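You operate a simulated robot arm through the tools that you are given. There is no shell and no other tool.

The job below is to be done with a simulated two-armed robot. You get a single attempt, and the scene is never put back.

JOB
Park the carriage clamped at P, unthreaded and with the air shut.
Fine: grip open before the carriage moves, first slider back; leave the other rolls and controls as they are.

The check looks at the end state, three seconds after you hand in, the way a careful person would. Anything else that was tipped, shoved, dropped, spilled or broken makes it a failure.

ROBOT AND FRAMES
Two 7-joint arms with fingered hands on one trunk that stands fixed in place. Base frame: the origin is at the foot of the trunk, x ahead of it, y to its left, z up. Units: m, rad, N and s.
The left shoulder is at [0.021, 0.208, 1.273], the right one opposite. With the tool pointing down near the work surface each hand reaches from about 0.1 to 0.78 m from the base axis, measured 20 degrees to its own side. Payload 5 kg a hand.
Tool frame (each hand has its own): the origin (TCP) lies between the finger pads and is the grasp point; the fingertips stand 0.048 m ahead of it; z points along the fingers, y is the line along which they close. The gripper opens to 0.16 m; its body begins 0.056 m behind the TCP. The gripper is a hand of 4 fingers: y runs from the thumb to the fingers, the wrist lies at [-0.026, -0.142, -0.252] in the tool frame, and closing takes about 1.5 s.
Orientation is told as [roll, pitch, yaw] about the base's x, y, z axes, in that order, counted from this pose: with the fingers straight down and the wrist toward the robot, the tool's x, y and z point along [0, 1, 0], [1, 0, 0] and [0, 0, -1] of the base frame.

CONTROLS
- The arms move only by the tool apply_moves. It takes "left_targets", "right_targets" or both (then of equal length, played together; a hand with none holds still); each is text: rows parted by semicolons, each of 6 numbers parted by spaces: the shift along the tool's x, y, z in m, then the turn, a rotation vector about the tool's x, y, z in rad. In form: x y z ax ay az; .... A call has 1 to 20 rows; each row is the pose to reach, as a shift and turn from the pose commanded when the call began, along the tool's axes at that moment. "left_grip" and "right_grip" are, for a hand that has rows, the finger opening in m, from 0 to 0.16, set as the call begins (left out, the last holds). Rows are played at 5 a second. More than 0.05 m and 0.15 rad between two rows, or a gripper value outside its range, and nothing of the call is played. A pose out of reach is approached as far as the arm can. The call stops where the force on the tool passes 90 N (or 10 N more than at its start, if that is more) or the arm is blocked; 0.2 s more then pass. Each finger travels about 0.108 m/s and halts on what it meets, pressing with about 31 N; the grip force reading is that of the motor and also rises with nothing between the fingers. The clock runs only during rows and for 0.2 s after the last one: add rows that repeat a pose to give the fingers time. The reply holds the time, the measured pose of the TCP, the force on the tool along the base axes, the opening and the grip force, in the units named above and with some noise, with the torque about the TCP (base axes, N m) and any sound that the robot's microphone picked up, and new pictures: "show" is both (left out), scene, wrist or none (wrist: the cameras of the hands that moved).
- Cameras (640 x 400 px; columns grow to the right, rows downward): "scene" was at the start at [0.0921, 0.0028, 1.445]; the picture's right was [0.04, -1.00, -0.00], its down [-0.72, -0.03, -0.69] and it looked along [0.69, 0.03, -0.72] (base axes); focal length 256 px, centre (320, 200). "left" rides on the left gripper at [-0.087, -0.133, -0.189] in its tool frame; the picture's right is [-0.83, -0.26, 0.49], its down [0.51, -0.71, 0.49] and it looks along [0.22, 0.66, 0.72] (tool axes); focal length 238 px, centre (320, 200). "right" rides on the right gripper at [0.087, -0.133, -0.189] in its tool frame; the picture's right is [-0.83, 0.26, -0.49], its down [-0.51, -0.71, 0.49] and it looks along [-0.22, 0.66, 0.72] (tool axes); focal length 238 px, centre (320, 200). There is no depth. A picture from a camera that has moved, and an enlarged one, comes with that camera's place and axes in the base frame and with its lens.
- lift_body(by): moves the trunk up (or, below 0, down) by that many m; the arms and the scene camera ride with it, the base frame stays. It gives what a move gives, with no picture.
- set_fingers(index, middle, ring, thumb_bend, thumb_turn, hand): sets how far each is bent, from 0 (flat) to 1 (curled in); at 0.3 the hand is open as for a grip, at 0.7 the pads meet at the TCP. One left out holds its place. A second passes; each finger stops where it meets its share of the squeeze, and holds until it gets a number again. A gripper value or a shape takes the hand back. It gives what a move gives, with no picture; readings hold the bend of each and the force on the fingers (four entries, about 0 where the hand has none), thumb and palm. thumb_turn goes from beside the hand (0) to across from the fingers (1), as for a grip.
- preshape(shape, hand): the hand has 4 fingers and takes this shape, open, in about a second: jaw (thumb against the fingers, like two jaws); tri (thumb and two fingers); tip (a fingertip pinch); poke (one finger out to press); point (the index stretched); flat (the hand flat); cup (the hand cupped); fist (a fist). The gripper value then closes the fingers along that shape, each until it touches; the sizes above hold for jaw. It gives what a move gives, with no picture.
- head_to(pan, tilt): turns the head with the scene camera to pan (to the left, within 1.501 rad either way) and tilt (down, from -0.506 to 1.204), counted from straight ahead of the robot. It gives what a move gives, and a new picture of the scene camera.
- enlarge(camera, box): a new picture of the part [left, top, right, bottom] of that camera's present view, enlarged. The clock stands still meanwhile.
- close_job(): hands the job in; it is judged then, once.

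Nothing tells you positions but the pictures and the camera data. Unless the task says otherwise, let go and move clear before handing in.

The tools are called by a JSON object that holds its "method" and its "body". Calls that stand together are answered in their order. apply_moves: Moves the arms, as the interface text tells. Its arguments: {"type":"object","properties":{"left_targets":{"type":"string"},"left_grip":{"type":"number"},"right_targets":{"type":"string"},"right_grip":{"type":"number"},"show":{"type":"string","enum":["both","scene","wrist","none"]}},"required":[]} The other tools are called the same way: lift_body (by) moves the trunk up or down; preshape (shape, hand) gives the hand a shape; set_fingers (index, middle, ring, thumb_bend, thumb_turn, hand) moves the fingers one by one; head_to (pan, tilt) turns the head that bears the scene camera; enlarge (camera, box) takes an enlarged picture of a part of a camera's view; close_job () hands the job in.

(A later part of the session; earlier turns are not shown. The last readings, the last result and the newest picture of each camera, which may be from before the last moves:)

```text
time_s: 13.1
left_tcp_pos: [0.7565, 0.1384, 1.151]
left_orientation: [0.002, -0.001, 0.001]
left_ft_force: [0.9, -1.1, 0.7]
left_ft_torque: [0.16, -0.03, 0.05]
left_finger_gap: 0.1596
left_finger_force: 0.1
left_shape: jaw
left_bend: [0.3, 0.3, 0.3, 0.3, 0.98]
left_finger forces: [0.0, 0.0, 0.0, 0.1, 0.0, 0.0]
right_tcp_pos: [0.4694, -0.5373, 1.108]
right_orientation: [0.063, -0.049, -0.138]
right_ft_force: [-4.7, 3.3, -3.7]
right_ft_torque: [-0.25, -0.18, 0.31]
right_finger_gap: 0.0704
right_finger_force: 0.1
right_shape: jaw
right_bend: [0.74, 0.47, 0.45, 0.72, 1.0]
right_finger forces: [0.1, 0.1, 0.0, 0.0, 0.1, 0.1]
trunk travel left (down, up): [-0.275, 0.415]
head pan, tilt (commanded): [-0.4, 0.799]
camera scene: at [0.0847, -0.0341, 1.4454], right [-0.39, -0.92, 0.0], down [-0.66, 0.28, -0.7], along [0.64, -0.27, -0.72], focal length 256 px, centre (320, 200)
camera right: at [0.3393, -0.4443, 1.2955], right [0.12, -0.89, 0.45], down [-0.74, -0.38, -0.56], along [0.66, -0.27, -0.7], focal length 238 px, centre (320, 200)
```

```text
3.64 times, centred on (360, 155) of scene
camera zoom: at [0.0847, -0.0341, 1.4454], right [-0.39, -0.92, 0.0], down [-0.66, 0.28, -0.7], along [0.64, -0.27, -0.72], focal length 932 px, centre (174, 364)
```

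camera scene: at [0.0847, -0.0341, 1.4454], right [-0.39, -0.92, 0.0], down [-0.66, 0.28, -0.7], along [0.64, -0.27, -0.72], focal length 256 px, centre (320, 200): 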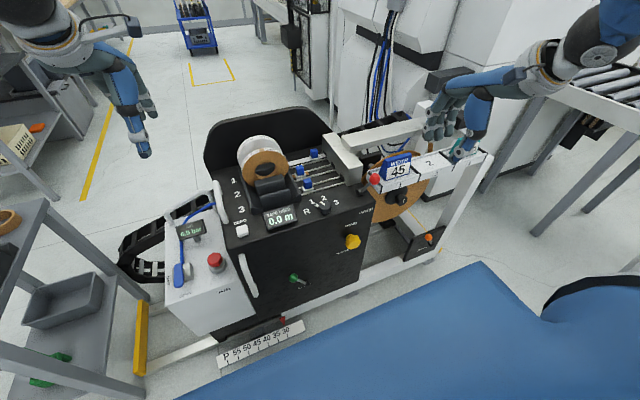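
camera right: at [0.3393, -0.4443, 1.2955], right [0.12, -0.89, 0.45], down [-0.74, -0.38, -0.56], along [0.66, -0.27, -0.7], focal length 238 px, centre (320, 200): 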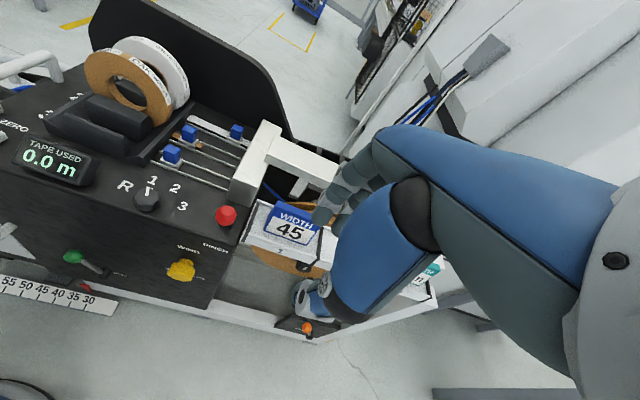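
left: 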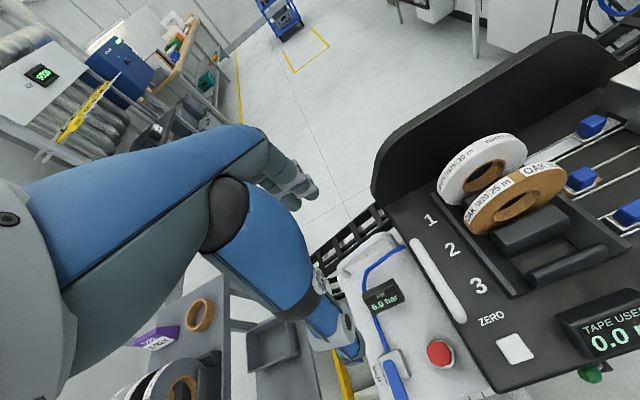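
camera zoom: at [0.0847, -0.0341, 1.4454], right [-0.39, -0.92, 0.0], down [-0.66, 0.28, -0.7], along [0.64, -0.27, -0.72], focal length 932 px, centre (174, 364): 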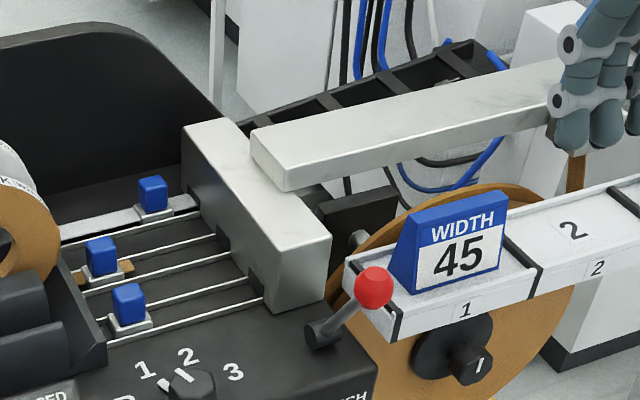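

The lever now rests at the near stop. I'll compare the pinch block, the slot and the gauge with the earlier pictures to see what it did.

{"method": "head_to", "body": {"pan": -0.4, "tilt": 0.7}}

{"method": "enlarge", "body": {"camera": "scene", "box": [310, 150, 430, 240]}}

{"method": "enlarge", "body": {"camera": "scene", "box": [310, 155, 370, 195]}}

{"method": "enlarge", "body": {"camera": "scene", "box": [160, 215, 260, 325]}}

{"method": "enlarge", "body": {"camera": "right", "box": [170, 110, 300, 240]}}

```text
time_s: 13.8
left_tcp_pos: [0.7566, 0.1408, 1.15]
left_orientation: [0.002, 0.002, 0.001]
left_ft_force: [-0.2, 0.4, 0.3]
left_ft_torque: [-0.02, 0.02, -0.01]
left_finger_gap: 0.1597
left_finger_force: 0.1
left_shape: jaw
left_bend: [0.3, 0.3, 0.3, 0.3, 0.98]
left_finger forces: [0.0, 0.0, 0.1, 0.0, 0.0, 0.0]
right_tcp_pos: [0.4718, -0.5368, 1.1071]
right_orientation: [0.058, -0.051, -0.14]
right_ft_force: [-0.1, 1.0, 0.3]
right_ft_torque: [-0.01, 0.02, 0.03]
right_finger_gap: 0.0704
right_finger_force: 0.1
right_shape: jaw
right_bend: [0.74, 0.48, 0.45, 0.72, 1.0]
right_finger forces: [0.1, 0.0, 0.0, 0.1, 0.0, 0.0]
trunk travel left (down, up): [-0.275, 0.415]
head pan, tilt (commanded): [-0.4, 0.7]
camera scene: at [0.0901, -0.0334, 1.4536], right [-0.39, -0.92, 0.0], down [-0.59, 0.25, -0.76], along [0.7, -0.3, -0.64], focal length 256 px, centre (320, 200)
```

scene: 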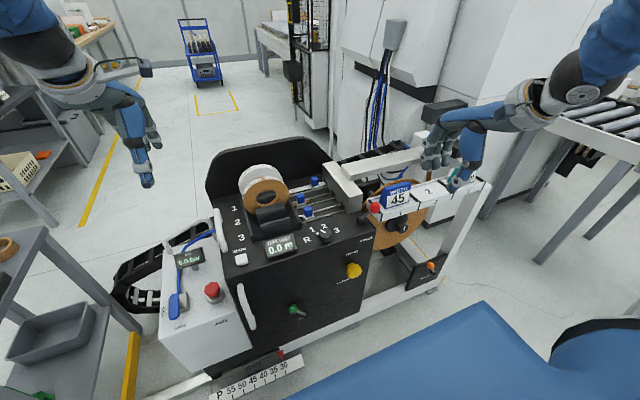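

```text
4.44 times, centred on (370, 195) of scene
camera zoom: at [0.0901, -0.0334, 1.4536], right [-0.39, -0.92, 0.0], down [-0.59, 0.25, -0.76], along [0.7, -0.3, -0.64], focal length 1139 px, centre (98, 222)
```

zoom: 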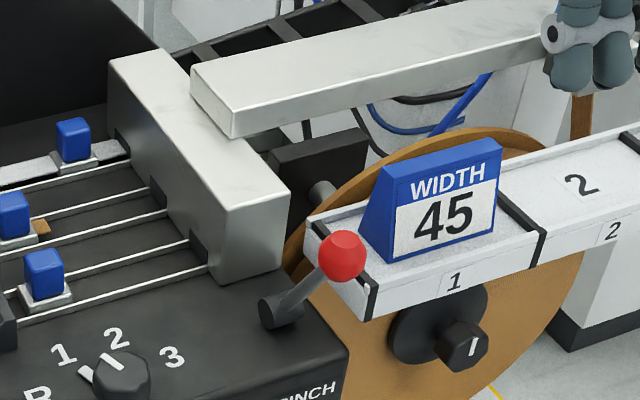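

```text
10.00 times, centred on (340, 175) of scene
camera zoom: at [0.0901, -0.0334, 1.4536], right [-0.39, -0.92, 0.0], down [-0.59, 0.25, -0.76], along [0.7, -0.3, -0.64], focal length 2563 px, centre (120, 450)
```

zoom: 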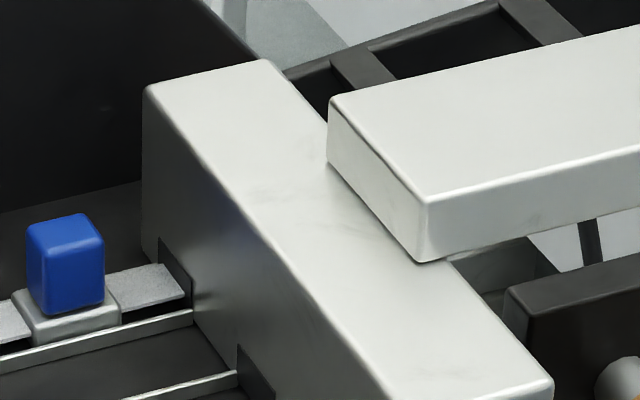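

```text
3.64 times, centred on (210, 270) of scene
camera zoom: at [0.0901, -0.0334, 1.4536], right [-0.39, -0.92, 0.0], down [-0.59, 0.25, -0.76], along [0.7, -0.3, -0.64], focal length 932 px, centre (720, -54)
```

zoom: 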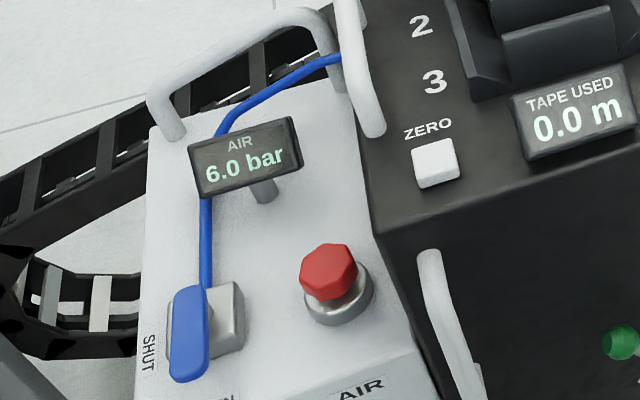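

```text
3.08 times, centred on (235, 175) of right
camera zoom: at [0.3415, -0.4418, 1.2959], right [0.11, -0.89, 0.45], down [-0.74, -0.38, -0.56], along [0.66, -0.27, -0.7], focal length 733 px, centre (582, 277)
```

zoom: 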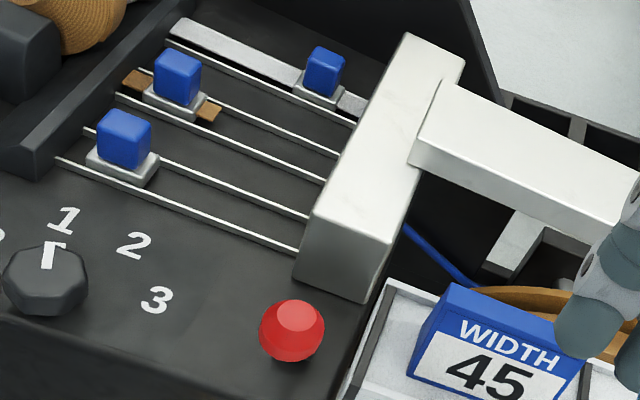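

The lever reached its near stop; nothing else visibly changed, so resistance at slider 1 will tell whether the tape is free. I try the fingertip-pinch shape on the right hand and look at it.

{"method": "preshape", "body": {"shape": "tip", "hand": "right"}}

{"method": "enlarge", "body": {"camera": "scene", "box": [400, 60, 560, 220]}}

{"method": "enlarge", "body": {"camera": "right", "box": [240, 100, 460, 340]}}

```text
time_s: 14.7
left_tcp_pos: [0.7576, 0.1399, 1.1497]
left_orientation: [0.0, 0.0, -0.002]
left_ft_force: [1.1, -0.2, -0.3]
left_ft_torque: [-0.03, 0.02, 0.02]
left_finger_gap: 0.1598
left_finger_force: 0.1
left_shape: jaw
left_bend: [0.3, 0.3, 0.3, 0.3, 0.98]
left_finger forces: [0.1, 0.0, 0.0, 0.0, 0.0, 0.0]
right_tcp_pos: [0.4713, -0.5362, 1.1076]
right_orientation: [0.061, -0.049, -0.139]
right_ft_force: [-0.1, -0.1, -0.4]
right_ft_torque: [-0.02, -0.02, -0.03]
right_finger_gap: 0.1597
right_finger_force: 0.1
right_shape: tip
right_bend: [0.3, 0.98, 0.99, 0.3, 0.98]
right_finger forces: [0.0, 0.0, 0.0, 0.1, 0.0, 0.1]
trunk travel left (down, up): [-0.275, 0.415]
head pan, tilt (commanded): [-0.4, 0.7]
```

```text
2.50 times, centred on (480, 140) of scene
camera zoom: at [0.0899, -0.0337, 1.4536], right [-0.39, -0.92, 0.0], down [-0.59, 0.25, -0.76], along [0.7, -0.3, -0.64], focal length 641 px, centre (-80, 350)
```

zoom: 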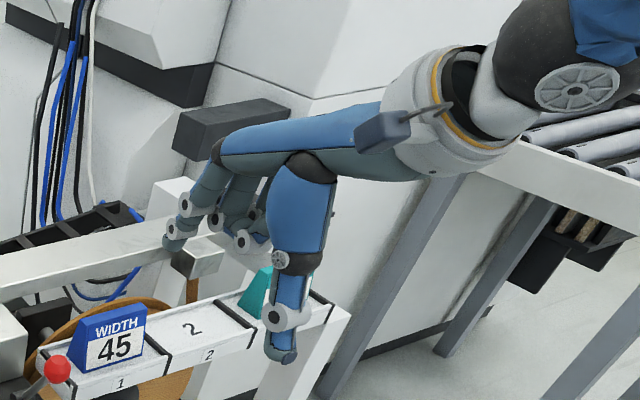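

```text
1.67 times, centred on (350, 220) of right
camera zoom: at [0.3413, -0.4421, 1.2958], right [0.11, -0.89, 0.45], down [-0.74, -0.38, -0.56], along [0.66, -0.27, -0.7], focal length 397 px, centre (270, 167)
```

zoom: 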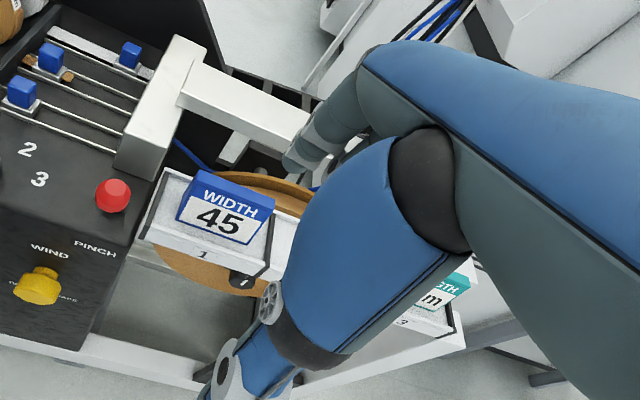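

The tip shape keeps the index out beside the thumb, but the middle finger stands opposite the thumb, so I'll pinch the small knob with middle and thumb. I bring the right hand up in front of the slider with a forward tilt and move the left hand back and up, ready for lowering the trunk.

{"method": "set_fingers", "body": {"hand": "right", "index": 1, "middle": 0.4, "ring": 1, "thumb_bend": 0.4, "thumb_turn": 1}}

{"method": "apply_moves", "body": {"right_targets": "0.021 0.033 -0.019 -0.0625 0 0; 0.043 0.066 -0.038 -0.125 0 0; 0.064 0.099 -0.056 -0.1875 0 0; 0.085 0.132 -0.075 -0.25 0 0; 0.106 0.166 -0.094 -0.3125 0 0; 0.128 0.199 -0.113 -0.375 0 0; 0.149 0.232 -0.131 -0.4375 0 0; 0.17 0.265 -0.15 -0.5 0 0", "left_targets": "0.026 -0.02 -0.0125 0 0 0; 0.0525 -0.04 -0.025 0 0 0; 0.079 -0.06 -0.0375 0 0 0; 0.105 -0.08 -0.05 0 0 0; 0.131 -0.1 -0.0625 0 0 0; 0.157 -0.12 -0.075 0 0 0; 0.184 -0.14 -0.0875 0 0 0; 0.21 -0.16 -0.1 0 0 0"}}

```text
time_s: 15.7
left_tcp_pos: [0.7569, 0.1403, 1.1501]
left_orientation: [0.0, 0.0, -0.001]
left_ft_force: [1.3, -0.3, -0.4]
left_ft_torque: [0.01, 0.04, -0.01]
left_finger_gap: 0.1596
left_finger_force: 0.0
left_shape: jaw
left_bend: [0.3, 0.3, 0.3, 0.3, 0.98]
left_finger forces: [0.0, 0.0, 0.0, 0.1, 0.0, 0.0]
right_tcp_pos: [0.4536, -0.53, 1.0986]
right_orientation: [0.0, 0.0, 0.001]
right_ft_force: [0.6, -0.5, -0.4]
right_ft_torque: [-0.03, 0.01, -0.01]
right_finger_gap: 0.1035
right_finger_force: 0.0
right_shape: fingers
right_bend: [1.0, 0.4, 1.0, 0.4, 0.99]
right_finger forces: [0.0, 0.0, 0.1, 0.0, 0.0, 0.0]
trunk travel left (down, up): [-0.275, 0.415]
head pan, tilt (commanded): [-0.4, 0.7]
```

```text
time_s: 17.5
left_tcp_pos: [0.5977, 0.3503, 1.2496]
left_orientation: [-0.001, 0.003, -0.003]
left_ft_force: [0.0, 1.6, -0.4]
left_ft_torque: [-0.12, -0.01, -0.01]
left_finger_gap: 0.1601
left_finger_force: 0.1
left_shape: jaw
left_bend: [0.3, 0.3, 0.3, 0.3, 0.97]
left_finger forces: [0.1, 0.0, 0.0, 0.1, 0.1, 0.0]
right_tcp_pos: [0.7207, -0.3585, 1.2464]
right_orientation: [0.001, -0.5, -0.001]
right_ft_force: [-1.1, -0.1, -0.5]
right_ft_torque: [0.0, 0.03, 0.0]
right_finger_gap: 0.1034
right_finger_force: 0.1
right_shape: fingers
right_bend: [1.0, 0.4, 1.0, 0.4, 0.99]
right_finger forces: [0.1, 0.0, 0.0, 0.0, 0.0, 0.0]
trunk travel left (down, up): [-0.275, 0.415]
head pan, tilt (commanded): [-0.4, 0.7]
camera scene: at [0.0901, -0.0329, 1.4537], right [-0.39, -0.92, 0.0], down [-0.59, 0.25, -0.76], along [0.7, -0.3, -0.64], focal length 256 px, centre (320, 200)
camera right: at [0.5135, -0.2717, 1.351], right [-0.01, -0.83, 0.55], down [-0.39, -0.51, -0.77], along [0.92, -0.22, -0.32], focal length 238 px, centre (320, 200)
camera left: at [0.4642, 0.2631, 1.4393], right [-0.26, -0.83, -0.49], down [-0.71, 0.51, -0.49], along [0.66, 0.22, -0.72], focal length 238 px, centre (320, 200)
```

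scene: 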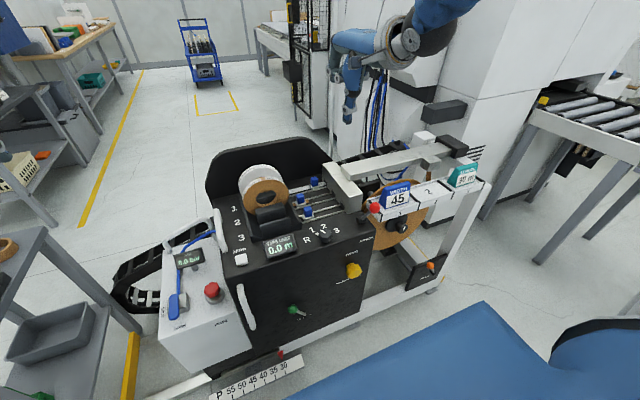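
right: 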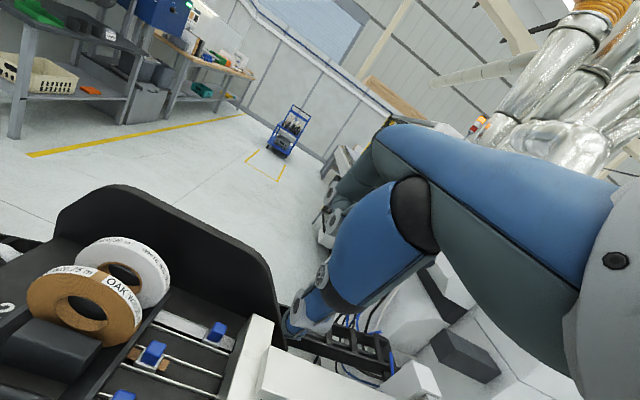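
left: 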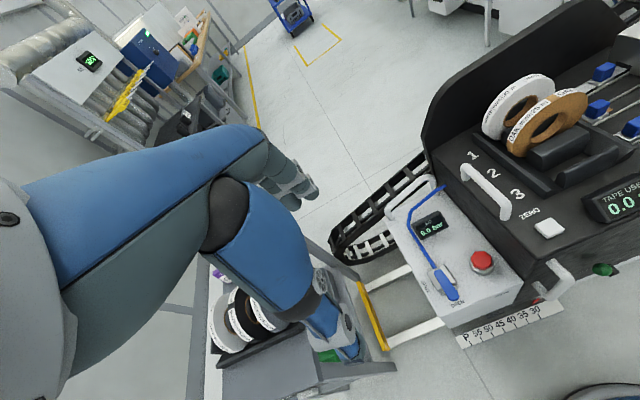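

Both arms reached their poses and are well clear. I lower the trunk 0.2 m so the right arm can reach the far slider.

{"method": "lift_body", "body": {"by": -0.2}}

{"method": "head_to", "body": {"pan": -0.35, "tilt": 0.55}}

{"method": "enlarge", "body": {"camera": "scene", "box": [230, 80, 430, 220]}}

{"method": "enlarge", "body": {"camera": "right", "box": [100, 160, 440, 400]}}

```text
time_s: 19.6
left_tcp_pos: [0.596, 0.3489, 1.0504]
left_orientation: [0.0, 0.0, 0.001]
left_ft_force: [0.2, 0.0, 0.9]
left_ft_torque: [-0.01, -0.01, 0.01]
left_finger_gap: 0.1599
left_finger_force: 0.1
left_shape: jaw
left_bend: [0.3, 0.3, 0.3, 0.3, 0.97]
left_finger forces: [0.0, 0.0, 0.1, 0.0, 0.1, 0.0]
right_tcp_pos: [0.7206, -0.3591, 1.0475]
right_orientation: [0.0, -0.5, 0.0]
right_ft_force: [-0.7, -0.1, 0.1]
right_ft_torque: [0.0, -0.01, -0.03]
right_finger_gap: 0.1036
right_finger_force: 0.1
right_shape: fingers
right_bend: [1.0, 0.4, 1.0, 0.4, 0.99]
right_finger forces: [0.0, 0.0, 0.0, 0.1, 0.0, 0.1]
trunk travel left (down, up): [-0.075, 0.615]
head pan, tilt (commanded): [-0.4, 0.7]
```

```text
time_s: 20.3
left_tcp_pos: [0.5963, 0.3507, 1.0481]
left_orientation: [0.001, 0.0, 0.0]
left_ft_force: [0.2, -0.3, -0.4]
left_ft_torque: [-0.01, 0.03, 0.0]
left_finger_gap: 0.1601
left_finger_force: 0.0
left_shape: jaw
left_bend: [0.3, 0.3, 0.3, 0.3, 0.97]
left_finger forces: [0.1, 0.0, 0.1, 0.0, 0.0, 0.0]
right_tcp_pos: [0.7201, -0.3581, 1.0475]
right_orientation: [0.0, -0.499, -0.001]
right_ft_force: [-0.1, 0.2, 0.1]
right_ft_torque: [0.0, 0.01, -0.03]
right_finger_gap: 0.1034
right_finger_force: 0.0
right_shape: fingers
right_bend: [1.0, 0.4, 1.0, 0.4, 0.99]
right_finger forces: [0.0, 0.1, 0.1, 0.1, 0.0, 0.1]
trunk travel left (down, up): [-0.075, 0.615]
head pan, tilt (commanded): [-0.351, 0.55]
camera scene: at [0.0958, -0.0314, 1.2667], right [-0.34, -0.94, 0.0], down [-0.49, 0.18, -0.85], along [0.8, -0.29, -0.52], focal length 256 px, centre (320, 200)
```

scene: 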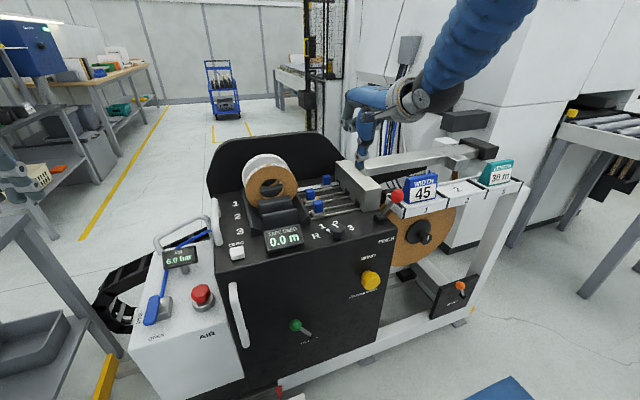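

```text
2.86 times, centred on (330, 150) of scene
camera zoom: at [0.0958, -0.0314, 1.2667], right [-0.34, -0.94, 0.0], down [-0.49, 0.18, -0.85], along [0.8, -0.29, -0.52], focal length 732 px, centre (291, 343)
```

zoom: 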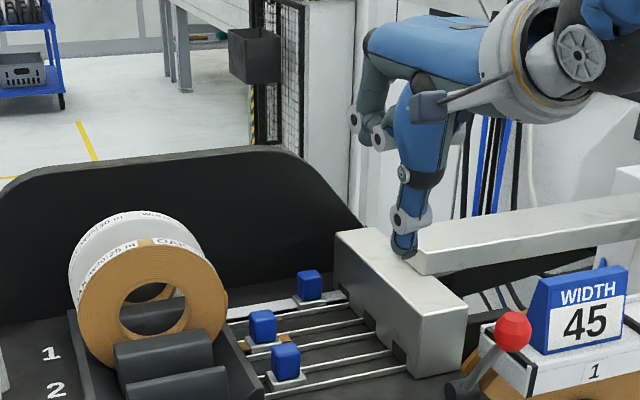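

```text
1.67 times, centred on (270, 280) of right
camera zoom: at [0.5132, -0.2723, 1.1508], right [-0.01, -0.83, 0.55], down [-0.39, -0.51, -0.77], along [0.92, -0.22, -0.32], focal length 397 px, centre (403, 67)
```

zoom: 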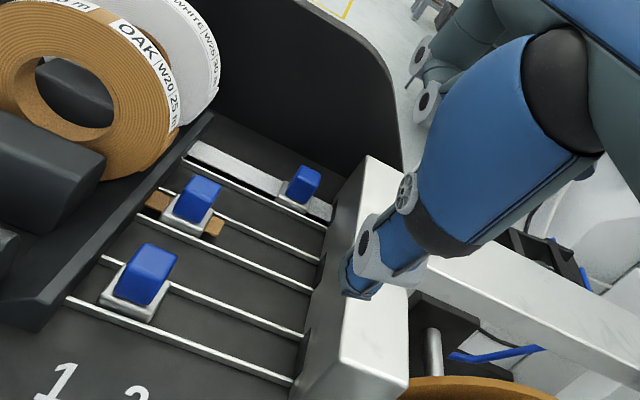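

The knob of slider 1 comes out at about [0.889, -0.348, 0.829]; thumb and middle finger stand on the hand's centre line. I narrow the pinch and move over the knob, staying above the block.

{"method": "set_fingers", "body": {"hand": "right", "index": 1, "middle": 0.46, "ring": 1, "thumb_bend": 0.46, "thumb_turn": 1}}

{"method": "apply_moves", "body": {"right_targets": "0.002 0.02 0.033 0.03 0 0; 0.005 0.041 0.067 0.06 0 0; 0.007 0.061 0.1 0.09 0 0; 0.009 0.081 0.133 0.12 0 0; 0.0115 0.102 0.167 0.15 0 0; 0.0115 0.102 0.167 0.15 0 0"}}

{"method": "enlarge", "body": {"camera": "scene", "box": [260, 110, 400, 220]}}

{"method": "enlarge", "body": {"camera": "right", "box": [140, 140, 400, 340]}}

```text
time_s: 21.3
left_tcp_pos: [0.5968, 0.3499, 1.05]
left_orientation: [0.001, 0.0, -0.001]
left_ft_force: [1.0, -0.9, -0.4]
left_ft_torque: [-0.02, 0.02, -0.01]
left_finger_gap: 0.16
left_finger_force: 0.0
left_shape: jaw
left_bend: [0.3, 0.3, 0.3, 0.3, 0.97]
left_finger forces: [0.0, 0.0, 0.0, 0.0, 0.0, 0.0]
right_tcp_pos: [0.7192, -0.36, 1.0479]
right_orientation: [0.0, -0.501, -0.001]
right_ft_force: [0.5, -0.1, 0.1]
right_ft_torque: [-0.02, -0.02, 0.01]
right_finger_gap: 0.0989
right_finger_force: 0.1
right_shape: fingers
right_bend: [1.0, 0.46, 1.0, 0.46, 0.99]
right_finger forces: [0.1, 0.0, 0.0, 0.1, 0.0, 0.0]
trunk travel left (down, up): [-0.075, 0.615]
head pan, tilt (commanded): [-0.351, 0.55]
```

```text
time_s: 22.7
left_tcp_pos: [0.5957, 0.3493, 1.0504]
left_orientation: [-0.001, -0.001, -0.002]
left_ft_force: [0.3, -0.1, 0.2]
left_ft_torque: [-0.01, 0.02, -0.02]
left_finger_gap: 0.1597
left_finger_force: 0.1
left_shape: jaw
left_bend: [0.3, 0.3, 0.3, 0.3, 0.97]
left_finger forces: [0.0, 0.0, 0.0, 0.0, 0.0, 0.0]
right_tcp_pos: [0.8887, -0.3482, 0.9492]
right_orientation: [0.001, -0.349, -0.001]
right_ft_force: [-10.7, 0.8, -0.7]
right_ft_torque: [-0.02, -0.03, -0.26]
right_finger_gap: 0.0988
right_finger_force: 5.4
right_shape: fingers
right_bend: [1.0, 0.49, 1.0, 0.46, 0.99]
right_finger forces: [0.1, 11.0, 0.1, 0.1, 0.1, 0.1]
trunk travel left (down, up): [-0.075, 0.615]
head pan, tilt (commanded): [-0.351, 0.55]
camera scene: at [0.0951, -0.0314, 1.2668], right [-0.34, -0.94, 0.0], down [-0.49, 0.18, -0.85], along [0.8, -0.29, -0.52], focal length 256 px, centre (320, 200)
camera right: at [0.6993, -0.2615, 1.083], right [0.08, -0.83, 0.55], down [-0.5, -0.51, -0.7], along [0.86, -0.22, -0.46], focal length 238 px, centre (320, 200)
```

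scene: 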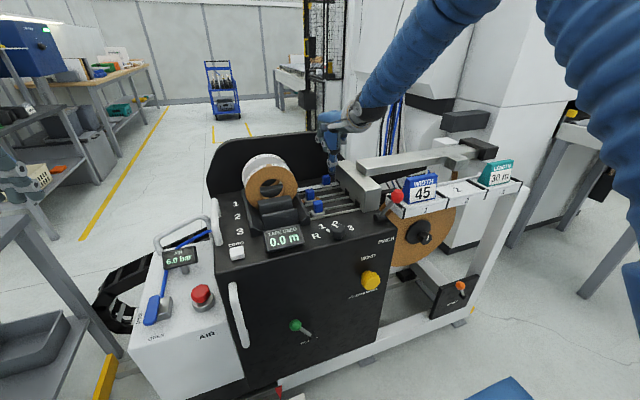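
right: 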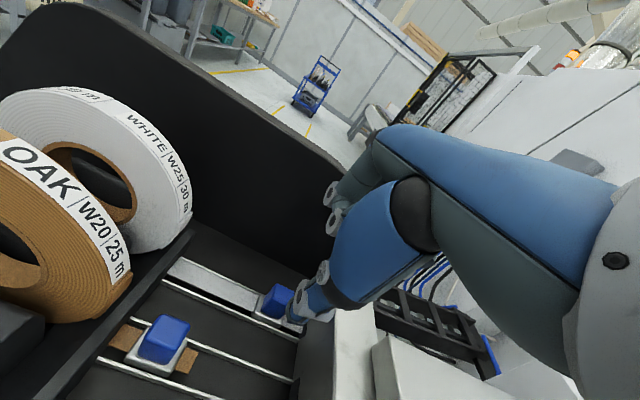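

```text
3.64 times, centred on (330, 165) of scene
camera zoom: at [0.0951, -0.0314, 1.2668], right [-0.34, -0.94, 0.0], down [-0.49, 0.18, -0.85], along [0.8, -0.29, -0.52], focal length 932 px, centre (284, 327)
```

zoom: 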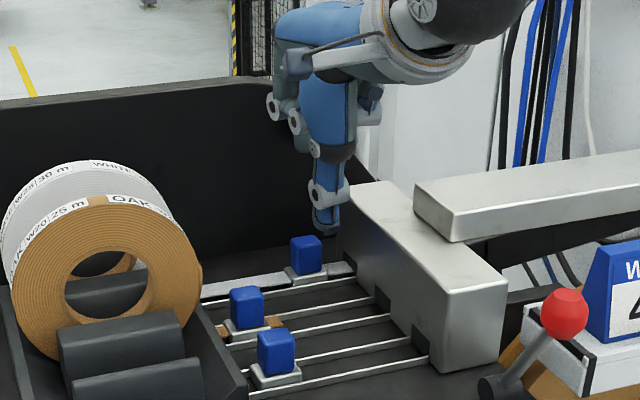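

```text
2.00 times, centred on (270, 240) of right
camera zoom: at [0.6993, -0.2615, 1.083], right [0.08, -0.83, 0.55], down [-0.5, -0.51, -0.7], along [0.86, -0.22, -0.46], focal length 477 px, centre (420, 120)
```

zoom: 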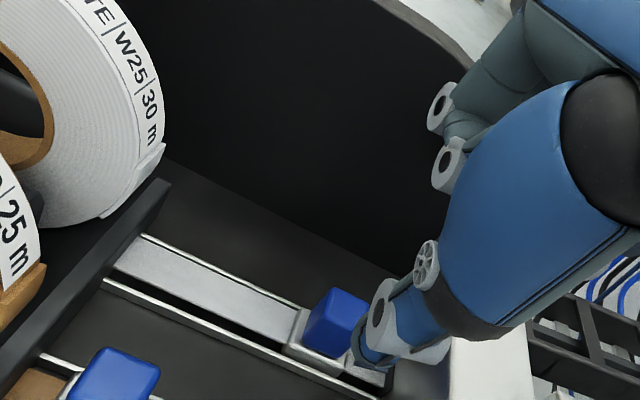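

The middle finger touched the backboard (11 N), so there is less room behind the knob than I assumed. I back off toward me, tilt a little more, shift slightly left and curl the middle finger further.

{"method": "apply_moves", "body": {"right_targets": "0.003 -0.012 -0.006 0 0 0; 0.006 -0.024 -0.012 -0.03 0 0; 0.01 -0.036 -0.018 -0.07 0 0", "show": "none"}}

{"method": "set_fingers", "body": {"hand": "right", "middle": 0.57, "thumb_bend": 0.5}}

{"method": "enlarge", "body": {"camera": "scene", "box": [260, 110, 400, 220]}}

{"method": "enlarge", "body": {"camera": "right", "box": [140, 140, 400, 340]}}

```text
time_s: 23.5
left_tcp_pos: [0.5964, 0.3494, 1.0498]
left_orientation: [-0.001, -0.001, 0.002]
left_ft_force: [-0.3, 1.2, -0.7]
left_ft_torque: [-0.03, -0.02, -0.01]
left_finger_gap: 0.16
left_finger_force: 0.0
left_shape: jaw
left_bend: [0.3, 0.3, 0.3, 0.3, 0.97]
left_finger forces: [0.0, 0.0, 0.0, 0.0, 0.0, 0.0]
right_tcp_pos: [0.849, -0.3358, 0.9544]
right_orientation: [0.0, -0.42, 0.001]
right_ft_force: [-0.5, 0.1, 0.3]
right_ft_torque: [-0.05, 0.02, 0.01]
right_finger_gap: 0.0986
right_finger_force: 0.0
right_shape: fingers
right_bend: [1.0, 0.46, 1.0, 0.46, 0.99]
right_finger forces: [0.0, 0.1, 0.0, 0.1, 0.0, 0.1]
trunk travel left (down, up): [-0.075, 0.615]
head pan, tilt (commanded): [-0.351, 0.55]
```

```text
time_s: 24.5
left_tcp_pos: [0.5963, 0.3505, 1.0498]
left_orientation: [0.0, -0.001, -0.001]
left_ft_force: [-0.7, -0.8, -0.3]
left_ft_torque: [-0.03, 0.02, -0.01]
left_finger_gap: 0.1604
left_finger_force: 0.0
left_shape: jaw
left_bend: [0.3, 0.3, 0.3, 0.3, 0.97]
left_finger forces: [0.0, 0.0, 0.0, 0.1, 0.1, 0.0]
right_tcp_pos: [0.8505, -0.3382, 0.9526]
right_orientation: [0.0, -0.418, 0.001]
right_ft_force: [0.0, -0.5, -0.5]
right_ft_torque: [-0.02, 0.01, 0.01]
right_finger_gap: 0.0956
right_finger_force: 0.0
right_shape: fingers
right_bend: [1.0, 0.56, 1.0, 0.5, 1.0]
right_finger forces: [0.0, 0.1, 0.0, 0.0, 0.0, 0.0]
trunk travel left (down, up): [-0.075, 0.615]
head pan, tilt (commanded): [-0.351, 0.55]
```

```text
3.64 times, centred on (330, 165) of scene
camera zoom: at [0.0959, -0.0314, 1.2668], right [-0.34, -0.94, 0.0], down [-0.49, 0.18, -0.85], along [0.8, -0.29, -0.52], focal length 932 px, centre (284, 327)
```

zoom: 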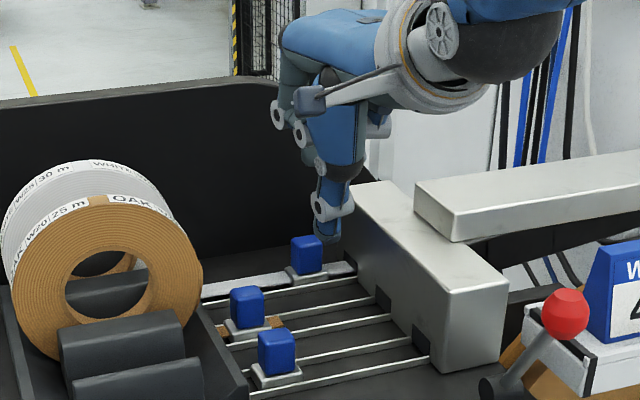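

```text
2.00 times, centred on (270, 240) of right
camera zoom: at [0.6516, -0.2508, 1.0736], right [0.04, -0.83, 0.55], down [-0.45, -0.51, -0.74], along [0.89, -0.22, -0.39], focal length 477 px, centre (420, 120)
```

zoom: 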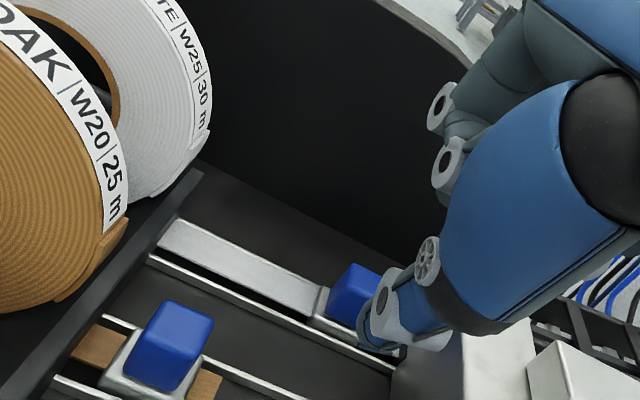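

I can't see the middle finger from these cameras. I turn the left hand so its camera looks across at the right fingertips from the left side.

{"method": "apply_moves", "body": {"left_targets": "0 0 0 0 0 0.12; 0 0 0 0 0 0.24; 0 0 0 0 0 0.36; 0 0 0 0 0 0.48; 0 0 0 0 0 0.6; 0 0 0 0 0 0.7", "show": "wrist"}}

```text
time_s: 25.9
left_tcp_pos: [0.5968, 0.3507, 1.0498]
left_orientation: [0.0, 0.0, -0.702]
left_ft_force: [-0.3, 0.0, 0.4]
left_ft_torque: [-0.05, 0.05, -0.04]
left_finger_gap: 0.16
left_finger_force: 0.1
left_shape: jaw
left_bend: [0.3, 0.3, 0.3, 0.3, 0.97]
left_finger forces: [0.0, 0.0, 0.0, 0.1, 0.0, 0.0]
right_tcp_pos: [0.849, -0.3365, 0.9536]
right_orientation: [0.0, -0.419, 0.0]
right_ft_force: [0.1, 0.3, -0.7]
right_ft_torque: [-0.04, 0.05, -0.03]
right_finger_gap: 0.0959
right_finger_force: 0.1
right_shape: fingers
right_bend: [1.0, 0.56, 1.0, 0.5, 1.0]
right_finger forces: [0.1, 0.1, 0.1, 0.0, 0.0, 0.1]
trunk travel left (down, up): [-0.075, 0.615]
head pan, tilt (commanded): [-0.351, 0.55]
camera left: at [0.4395, 0.3691, 1.2391], right [-0.74, -0.47, -0.49], down [-0.22, 0.84, -0.49], along [0.64, -0.26, -0.72], focal length 238 px, centre (320, 200)
```

left: 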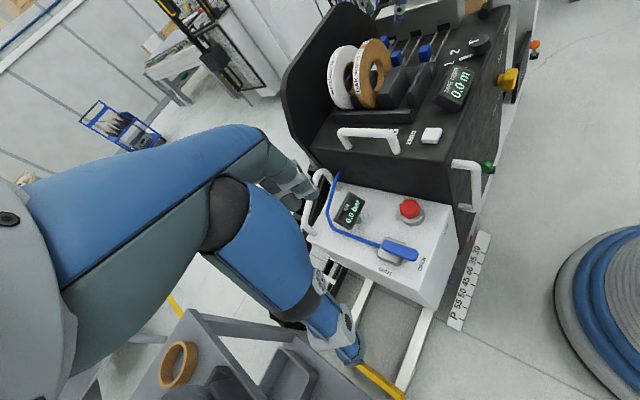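

{"method": "enlarge", "body": {"camera": "left", "box": [350, 0, 450, 62]}}

```text
6.40 times, centred on (400, 31) of left
camera zoom: at [0.4395, 0.3691, 1.2391], right [-0.74, -0.47, -0.49], down [-0.22, 0.84, -0.49], along [0.64, -0.26, -0.72], focal length 1525 px, centre (-192, 1282)
```

zoom: 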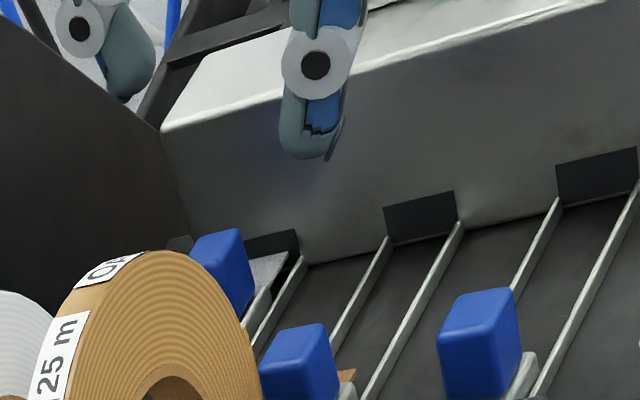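

{"method": "apply_moves", "body": {"left_targets": "0 0 0 -0.12 0 0; 0 0 0 -0.24 0 0; 0 0 0 -0.36 0 0; 0 0 0 -0.45 0 0", "show": "wrist"}}

{"method": "enlarge", "body": {"camera": "left", "box": [360, 80, 500, 190]}}

```text
time_s: 26.9
left_tcp_pos: [0.5969, 0.35, 1.0507]
left_orientation: [0.0, -0.452, -0.7]
left_ft_force: [0.1, -0.2, -0.3]
left_ft_torque: [0.0, -0.03, 0.01]
left_finger_gap: 0.1601
left_finger_force: 0.0
left_shape: jaw
left_bend: [0.3, 0.3, 0.3, 0.3, 0.97]
left_finger forces: [0.0, 0.0, 0.0, 0.0, 0.0, 0.0]
right_tcp_pos: [0.8504, -0.3373, 0.9531]
right_orientation: [-0.001, -0.418, -0.001]
right_ft_force: [-0.3, 0.3, 0.2]
right_ft_torque: [-0.05, 0.02, -0.02]
right_finger_gap: 0.0958
right_finger_force: 0.0
right_shape: fingers
right_bend: [1.0, 0.56, 1.0, 0.5, 1.0]
right_finger forces: [0.0, 0.0, 0.0, 0.1, 0.1, 0.1]
trunk travel left (down, up): [-0.075, 0.615]
head pan, tilt (commanded): [-0.351, 0.55]
camera left: at [0.3867, 0.4132, 1.1628], right [-0.55, -0.63, -0.55], down [0.0, 0.66, -0.75], along [0.83, -0.42, -0.36], focal length 238 px, centre (320, 200)
```

left: 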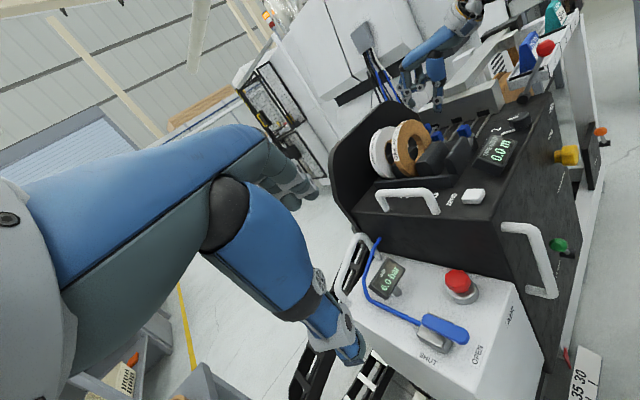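

```text
3.64 times, centred on (430, 135) of left
camera zoom: at [0.3867, 0.4132, 1.1628], right [-0.55, -0.63, -0.55], down [0.0, 0.66, -0.75], along [0.83, -0.42, -0.36], focal length 867 px, centre (-80, 436)
```

zoom: 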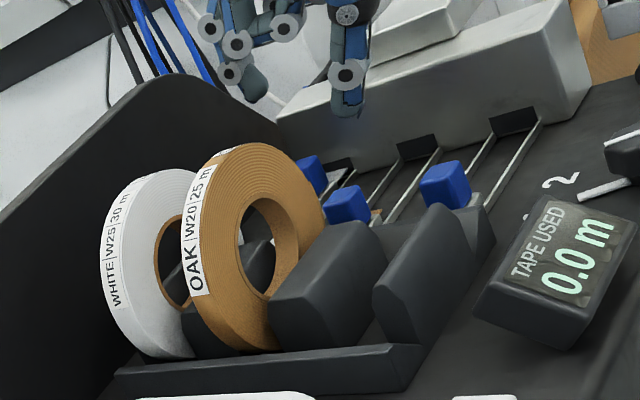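

{"method": "enlarge", "body": {"camera": "left", "box": [395, 70, 475, 140]}}

```text
5.71 times, centred on (435, 105) of left
camera zoom: at [0.3867, 0.4132, 1.1628], right [-0.55, -0.63, -0.55], down [0.0, 0.66, -0.75], along [0.83, -0.42, -0.36], focal length 1362 px, centre (-337, 743)
```

zoom: 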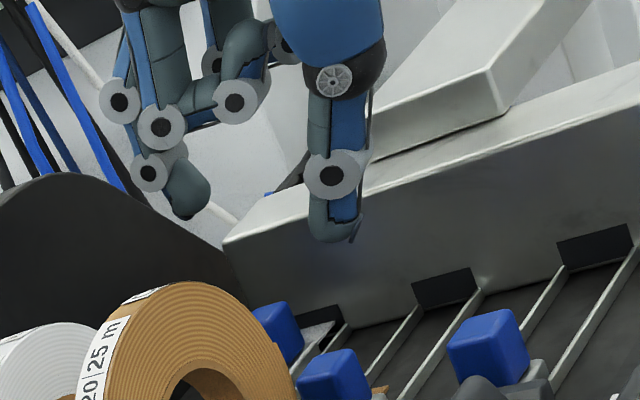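

From the left I can see the fingertips clearly, and the gap between knob and block turns out to be 3 cm or more, enough for one finger. I back away and switch to the poking shape so the index can push the knob from its right side.

{"method": "apply_moves", "body": {"right_targets": "0 -0.02 -0.03 0 0 0; 0 -0.04 -0.06 0 0 0; 0 -0.06 -0.09 0 0 0", "show": "none"}}

{"method": "preshape", "body": {"shape": "poke", "hand": "right"}}

{"method": "enlarge", "body": {"camera": "left", "box": [375, 20, 515, 140]}}

{"method": "enlarge", "body": {"camera": "scene", "box": [260, 70, 430, 220]}}

{"method": "enlarge", "body": {"camera": "right", "box": [140, 100, 460, 360]}}

```text
time_s: 27.7
left_tcp_pos: [0.5945, 0.3514, 1.0505]
left_orientation: [0.0, -0.45, -0.702]
left_ft_force: [-0.7, 0.4, -0.2]
left_ft_torque: [0.01, -0.07, 0.06]
left_finger_gap: 0.1599
left_finger_force: 0.0
left_shape: jaw
left_bend: [0.3, 0.3, 0.3, 0.3, 0.97]
left_finger forces: [0.1, 0.0, 0.0, 0.0, 0.1, 0.0]
right_tcp_pos: [0.7564, -0.3366, 1.0124]
right_orientation: [-0.001, -0.42, -0.001]
right_ft_force: [0.0, -0.3, 0.2]
right_ft_torque: [-0.06, -0.08, -0.06]
right_finger_gap: 0.0955
right_finger_force: 0.1
right_shape: fingers
right_bend: [1.0, 0.56, 1.0, 0.5, 1.0]
right_finger forces: [0.0, 0.0, 0.0, 0.0, 0.1, 0.0]
trunk travel left (down, up): [-0.075, 0.615]
head pan, tilt (commanded): [-0.351, 0.55]
```

```text
time_s: 28.6
left_tcp_pos: [0.5964, 0.3507, 1.0504]
left_orientation: [0.001, -0.451, -0.699]
left_ft_force: [0.1, -0.6, 0.4]
left_ft_torque: [0.0, -0.01, 0.0]
left_finger_gap: 0.1597
left_finger_force: 0.0
left_shape: jaw
left_bend: [0.3, 0.3, 0.3, 0.3, 0.97]
left_finger forces: [0.1, 0.0, 0.0, 0.0, 0.0, 0.0]
right_tcp_pos: [0.759, -0.3375, 1.0112]
right_orientation: [0.0, -0.419, -0.001]
right_ft_force: [-0.6, -0.2, 0.0]
right_ft_torque: [-0.01, -0.02, 0.03]
right_finger_gap: 0.0001
right_finger_force: 0.0
right_shape: poke
right_bend: [0.83, 0.7, 0.99, 0.86, 1.0]
right_finger forces: [0.1, 0.1, 0.1, 0.0, 0.0, 0.0]
trunk travel left (down, up): [-0.075, 0.615]
head pan, tilt (commanded): [-0.351, 0.55]
```

```text
3.33 times, centred on (445, 80) of left
camera zoom: at [0.3867, 0.4127, 1.163], right [-0.55, -0.62, -0.55], down [0.0, 0.66, -0.75], along [0.83, -0.42, -0.37], focal length 794 px, centre (-97, 600)
```

zoom: 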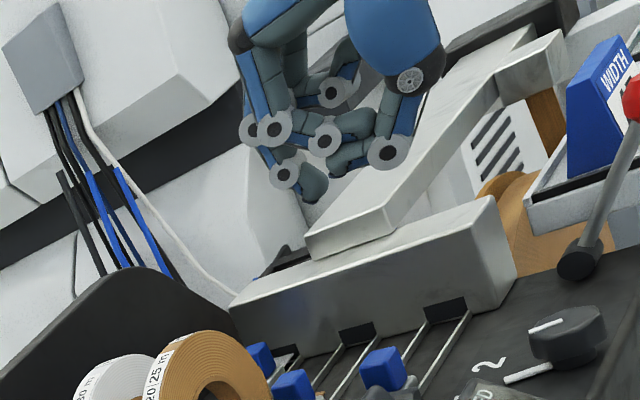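

```text
2.67 times, centred on (345, 145) of scene
camera zoom: at [0.0959, -0.0313, 1.2668], right [-0.34, -0.94, 0.0], down [-0.49, 0.18, -0.85], along [0.8, -0.29, -0.52], focal length 684 px, centre (253, 347)
```

zoom: 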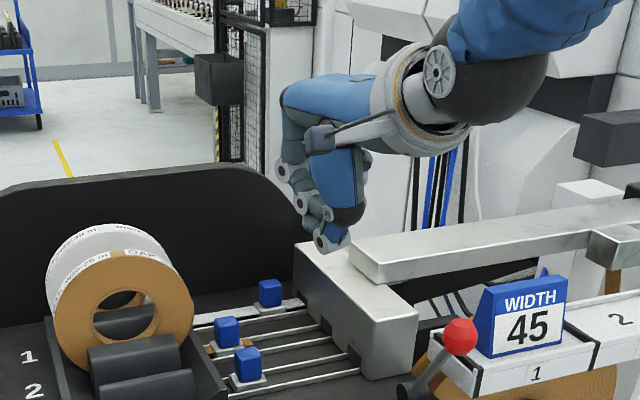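

```text
1.54 times, centred on (300, 230) of right
camera zoom: at [0.5602, -0.2506, 1.1314], right [0.04, -0.83, 0.55], down [-0.45, -0.51, -0.74], along [0.89, -0.22, -0.39], focal length 367 px, centre (351, 154)
```

zoom: 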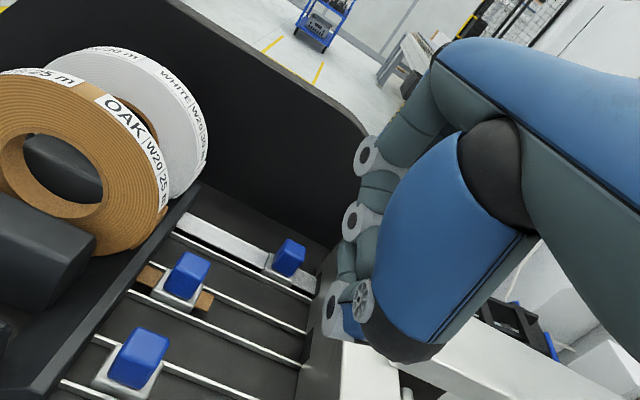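

{"method": "set_fingers", "body": {"hand": "right", "index": 0.35, "middle": 1, "ring": 1, "thumb_bend": 0.9, "thumb_turn": 1}}

{"method": "enlarge", "body": {"camera": "left", "box": [375, 20, 515, 140]}}

{"method": "enlarge", "body": {"camera": "scene", "box": [260, 70, 430, 220]}}

{"method": "enlarge", "body": {"camera": "right", "box": [140, 100, 460, 360]}}

```text
time_s: 29.6
left_tcp_pos: [0.5961, 0.3495, 1.05]
left_orientation: [-0.001, -0.449, -0.7]
left_ft_force: [0.0, -0.6, -1.3]
left_ft_torque: [0.01, 0.01, 0.01]
left_finger_gap: 0.1599
left_finger_force: 0.0
left_shape: jaw
left_bend: [0.3, 0.3, 0.3, 0.3, 0.97]
left_finger forces: [0.0, 0.0, 0.0, 0.0, 0.0, 0.0]
right_tcp_pos: [0.7584, -0.3374, 1.0125]
right_orientation: [0.001, -0.419, 0.0]
right_ft_force: [0.0, 0.1, -1.2]
right_ft_torque: [0.03, 0.01, 0.0]
right_finger_gap: 0.0136
right_finger_force: 0.0
right_shape: fingers
right_bend: [0.91, 1.0, 1.0, 0.83, 1.0]
right_finger forces: [0.0, 0.0, 0.0, 0.0, 0.0, 0.0]
trunk travel left (down, up): [-0.075, 0.615]
head pan, tilt (commanded): [-0.351, 0.55]
```

```text
3.33 times, centred on (445, 80) of left
camera zoom: at [0.3865, 0.4127, 1.1631], right [-0.55, -0.62, -0.55], down [0.0, 0.66, -0.75], along [0.83, -0.42, -0.37], focal length 794 px, centre (-97, 600)
```

zoom: 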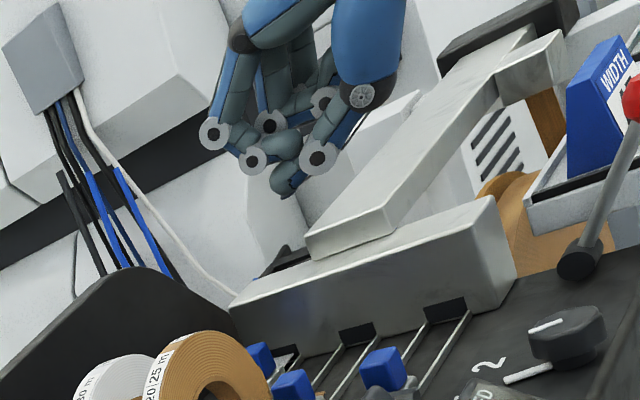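

```text
2.67 times, centred on (345, 145) of scene
camera zoom: at [0.0958, -0.0313, 1.2668], right [-0.34, -0.94, 0.0], down [-0.49, 0.18, -0.85], along [0.8, -0.29, -0.52], focal length 684 px, centre (253, 347)
```

zoom: 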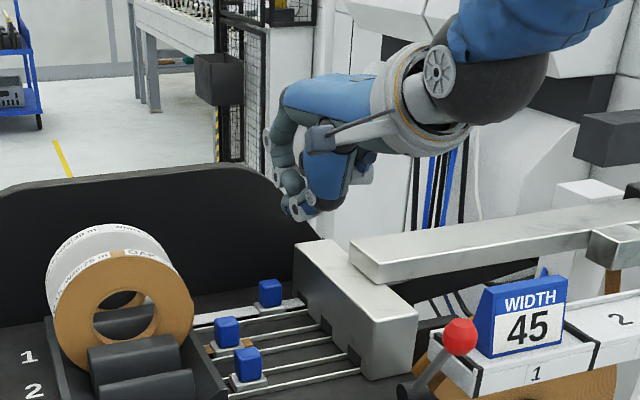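

```text
1.54 times, centred on (300, 230) of right
camera zoom: at [0.56, -0.2505, 1.1316], right [0.04, -0.83, 0.55], down [-0.45, -0.51, -0.74], along [0.89, -0.22, -0.39], focal length 367 px, centre (351, 154)
```

zoom: 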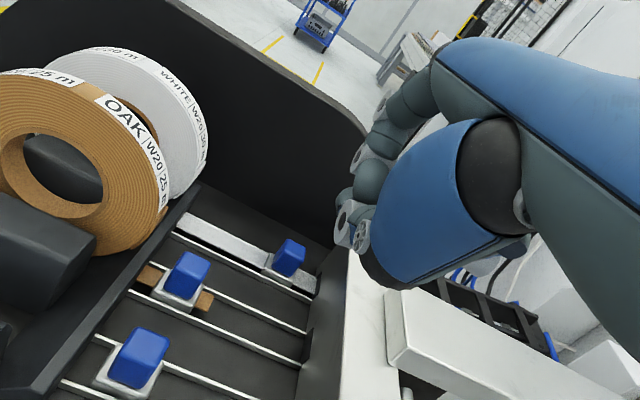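

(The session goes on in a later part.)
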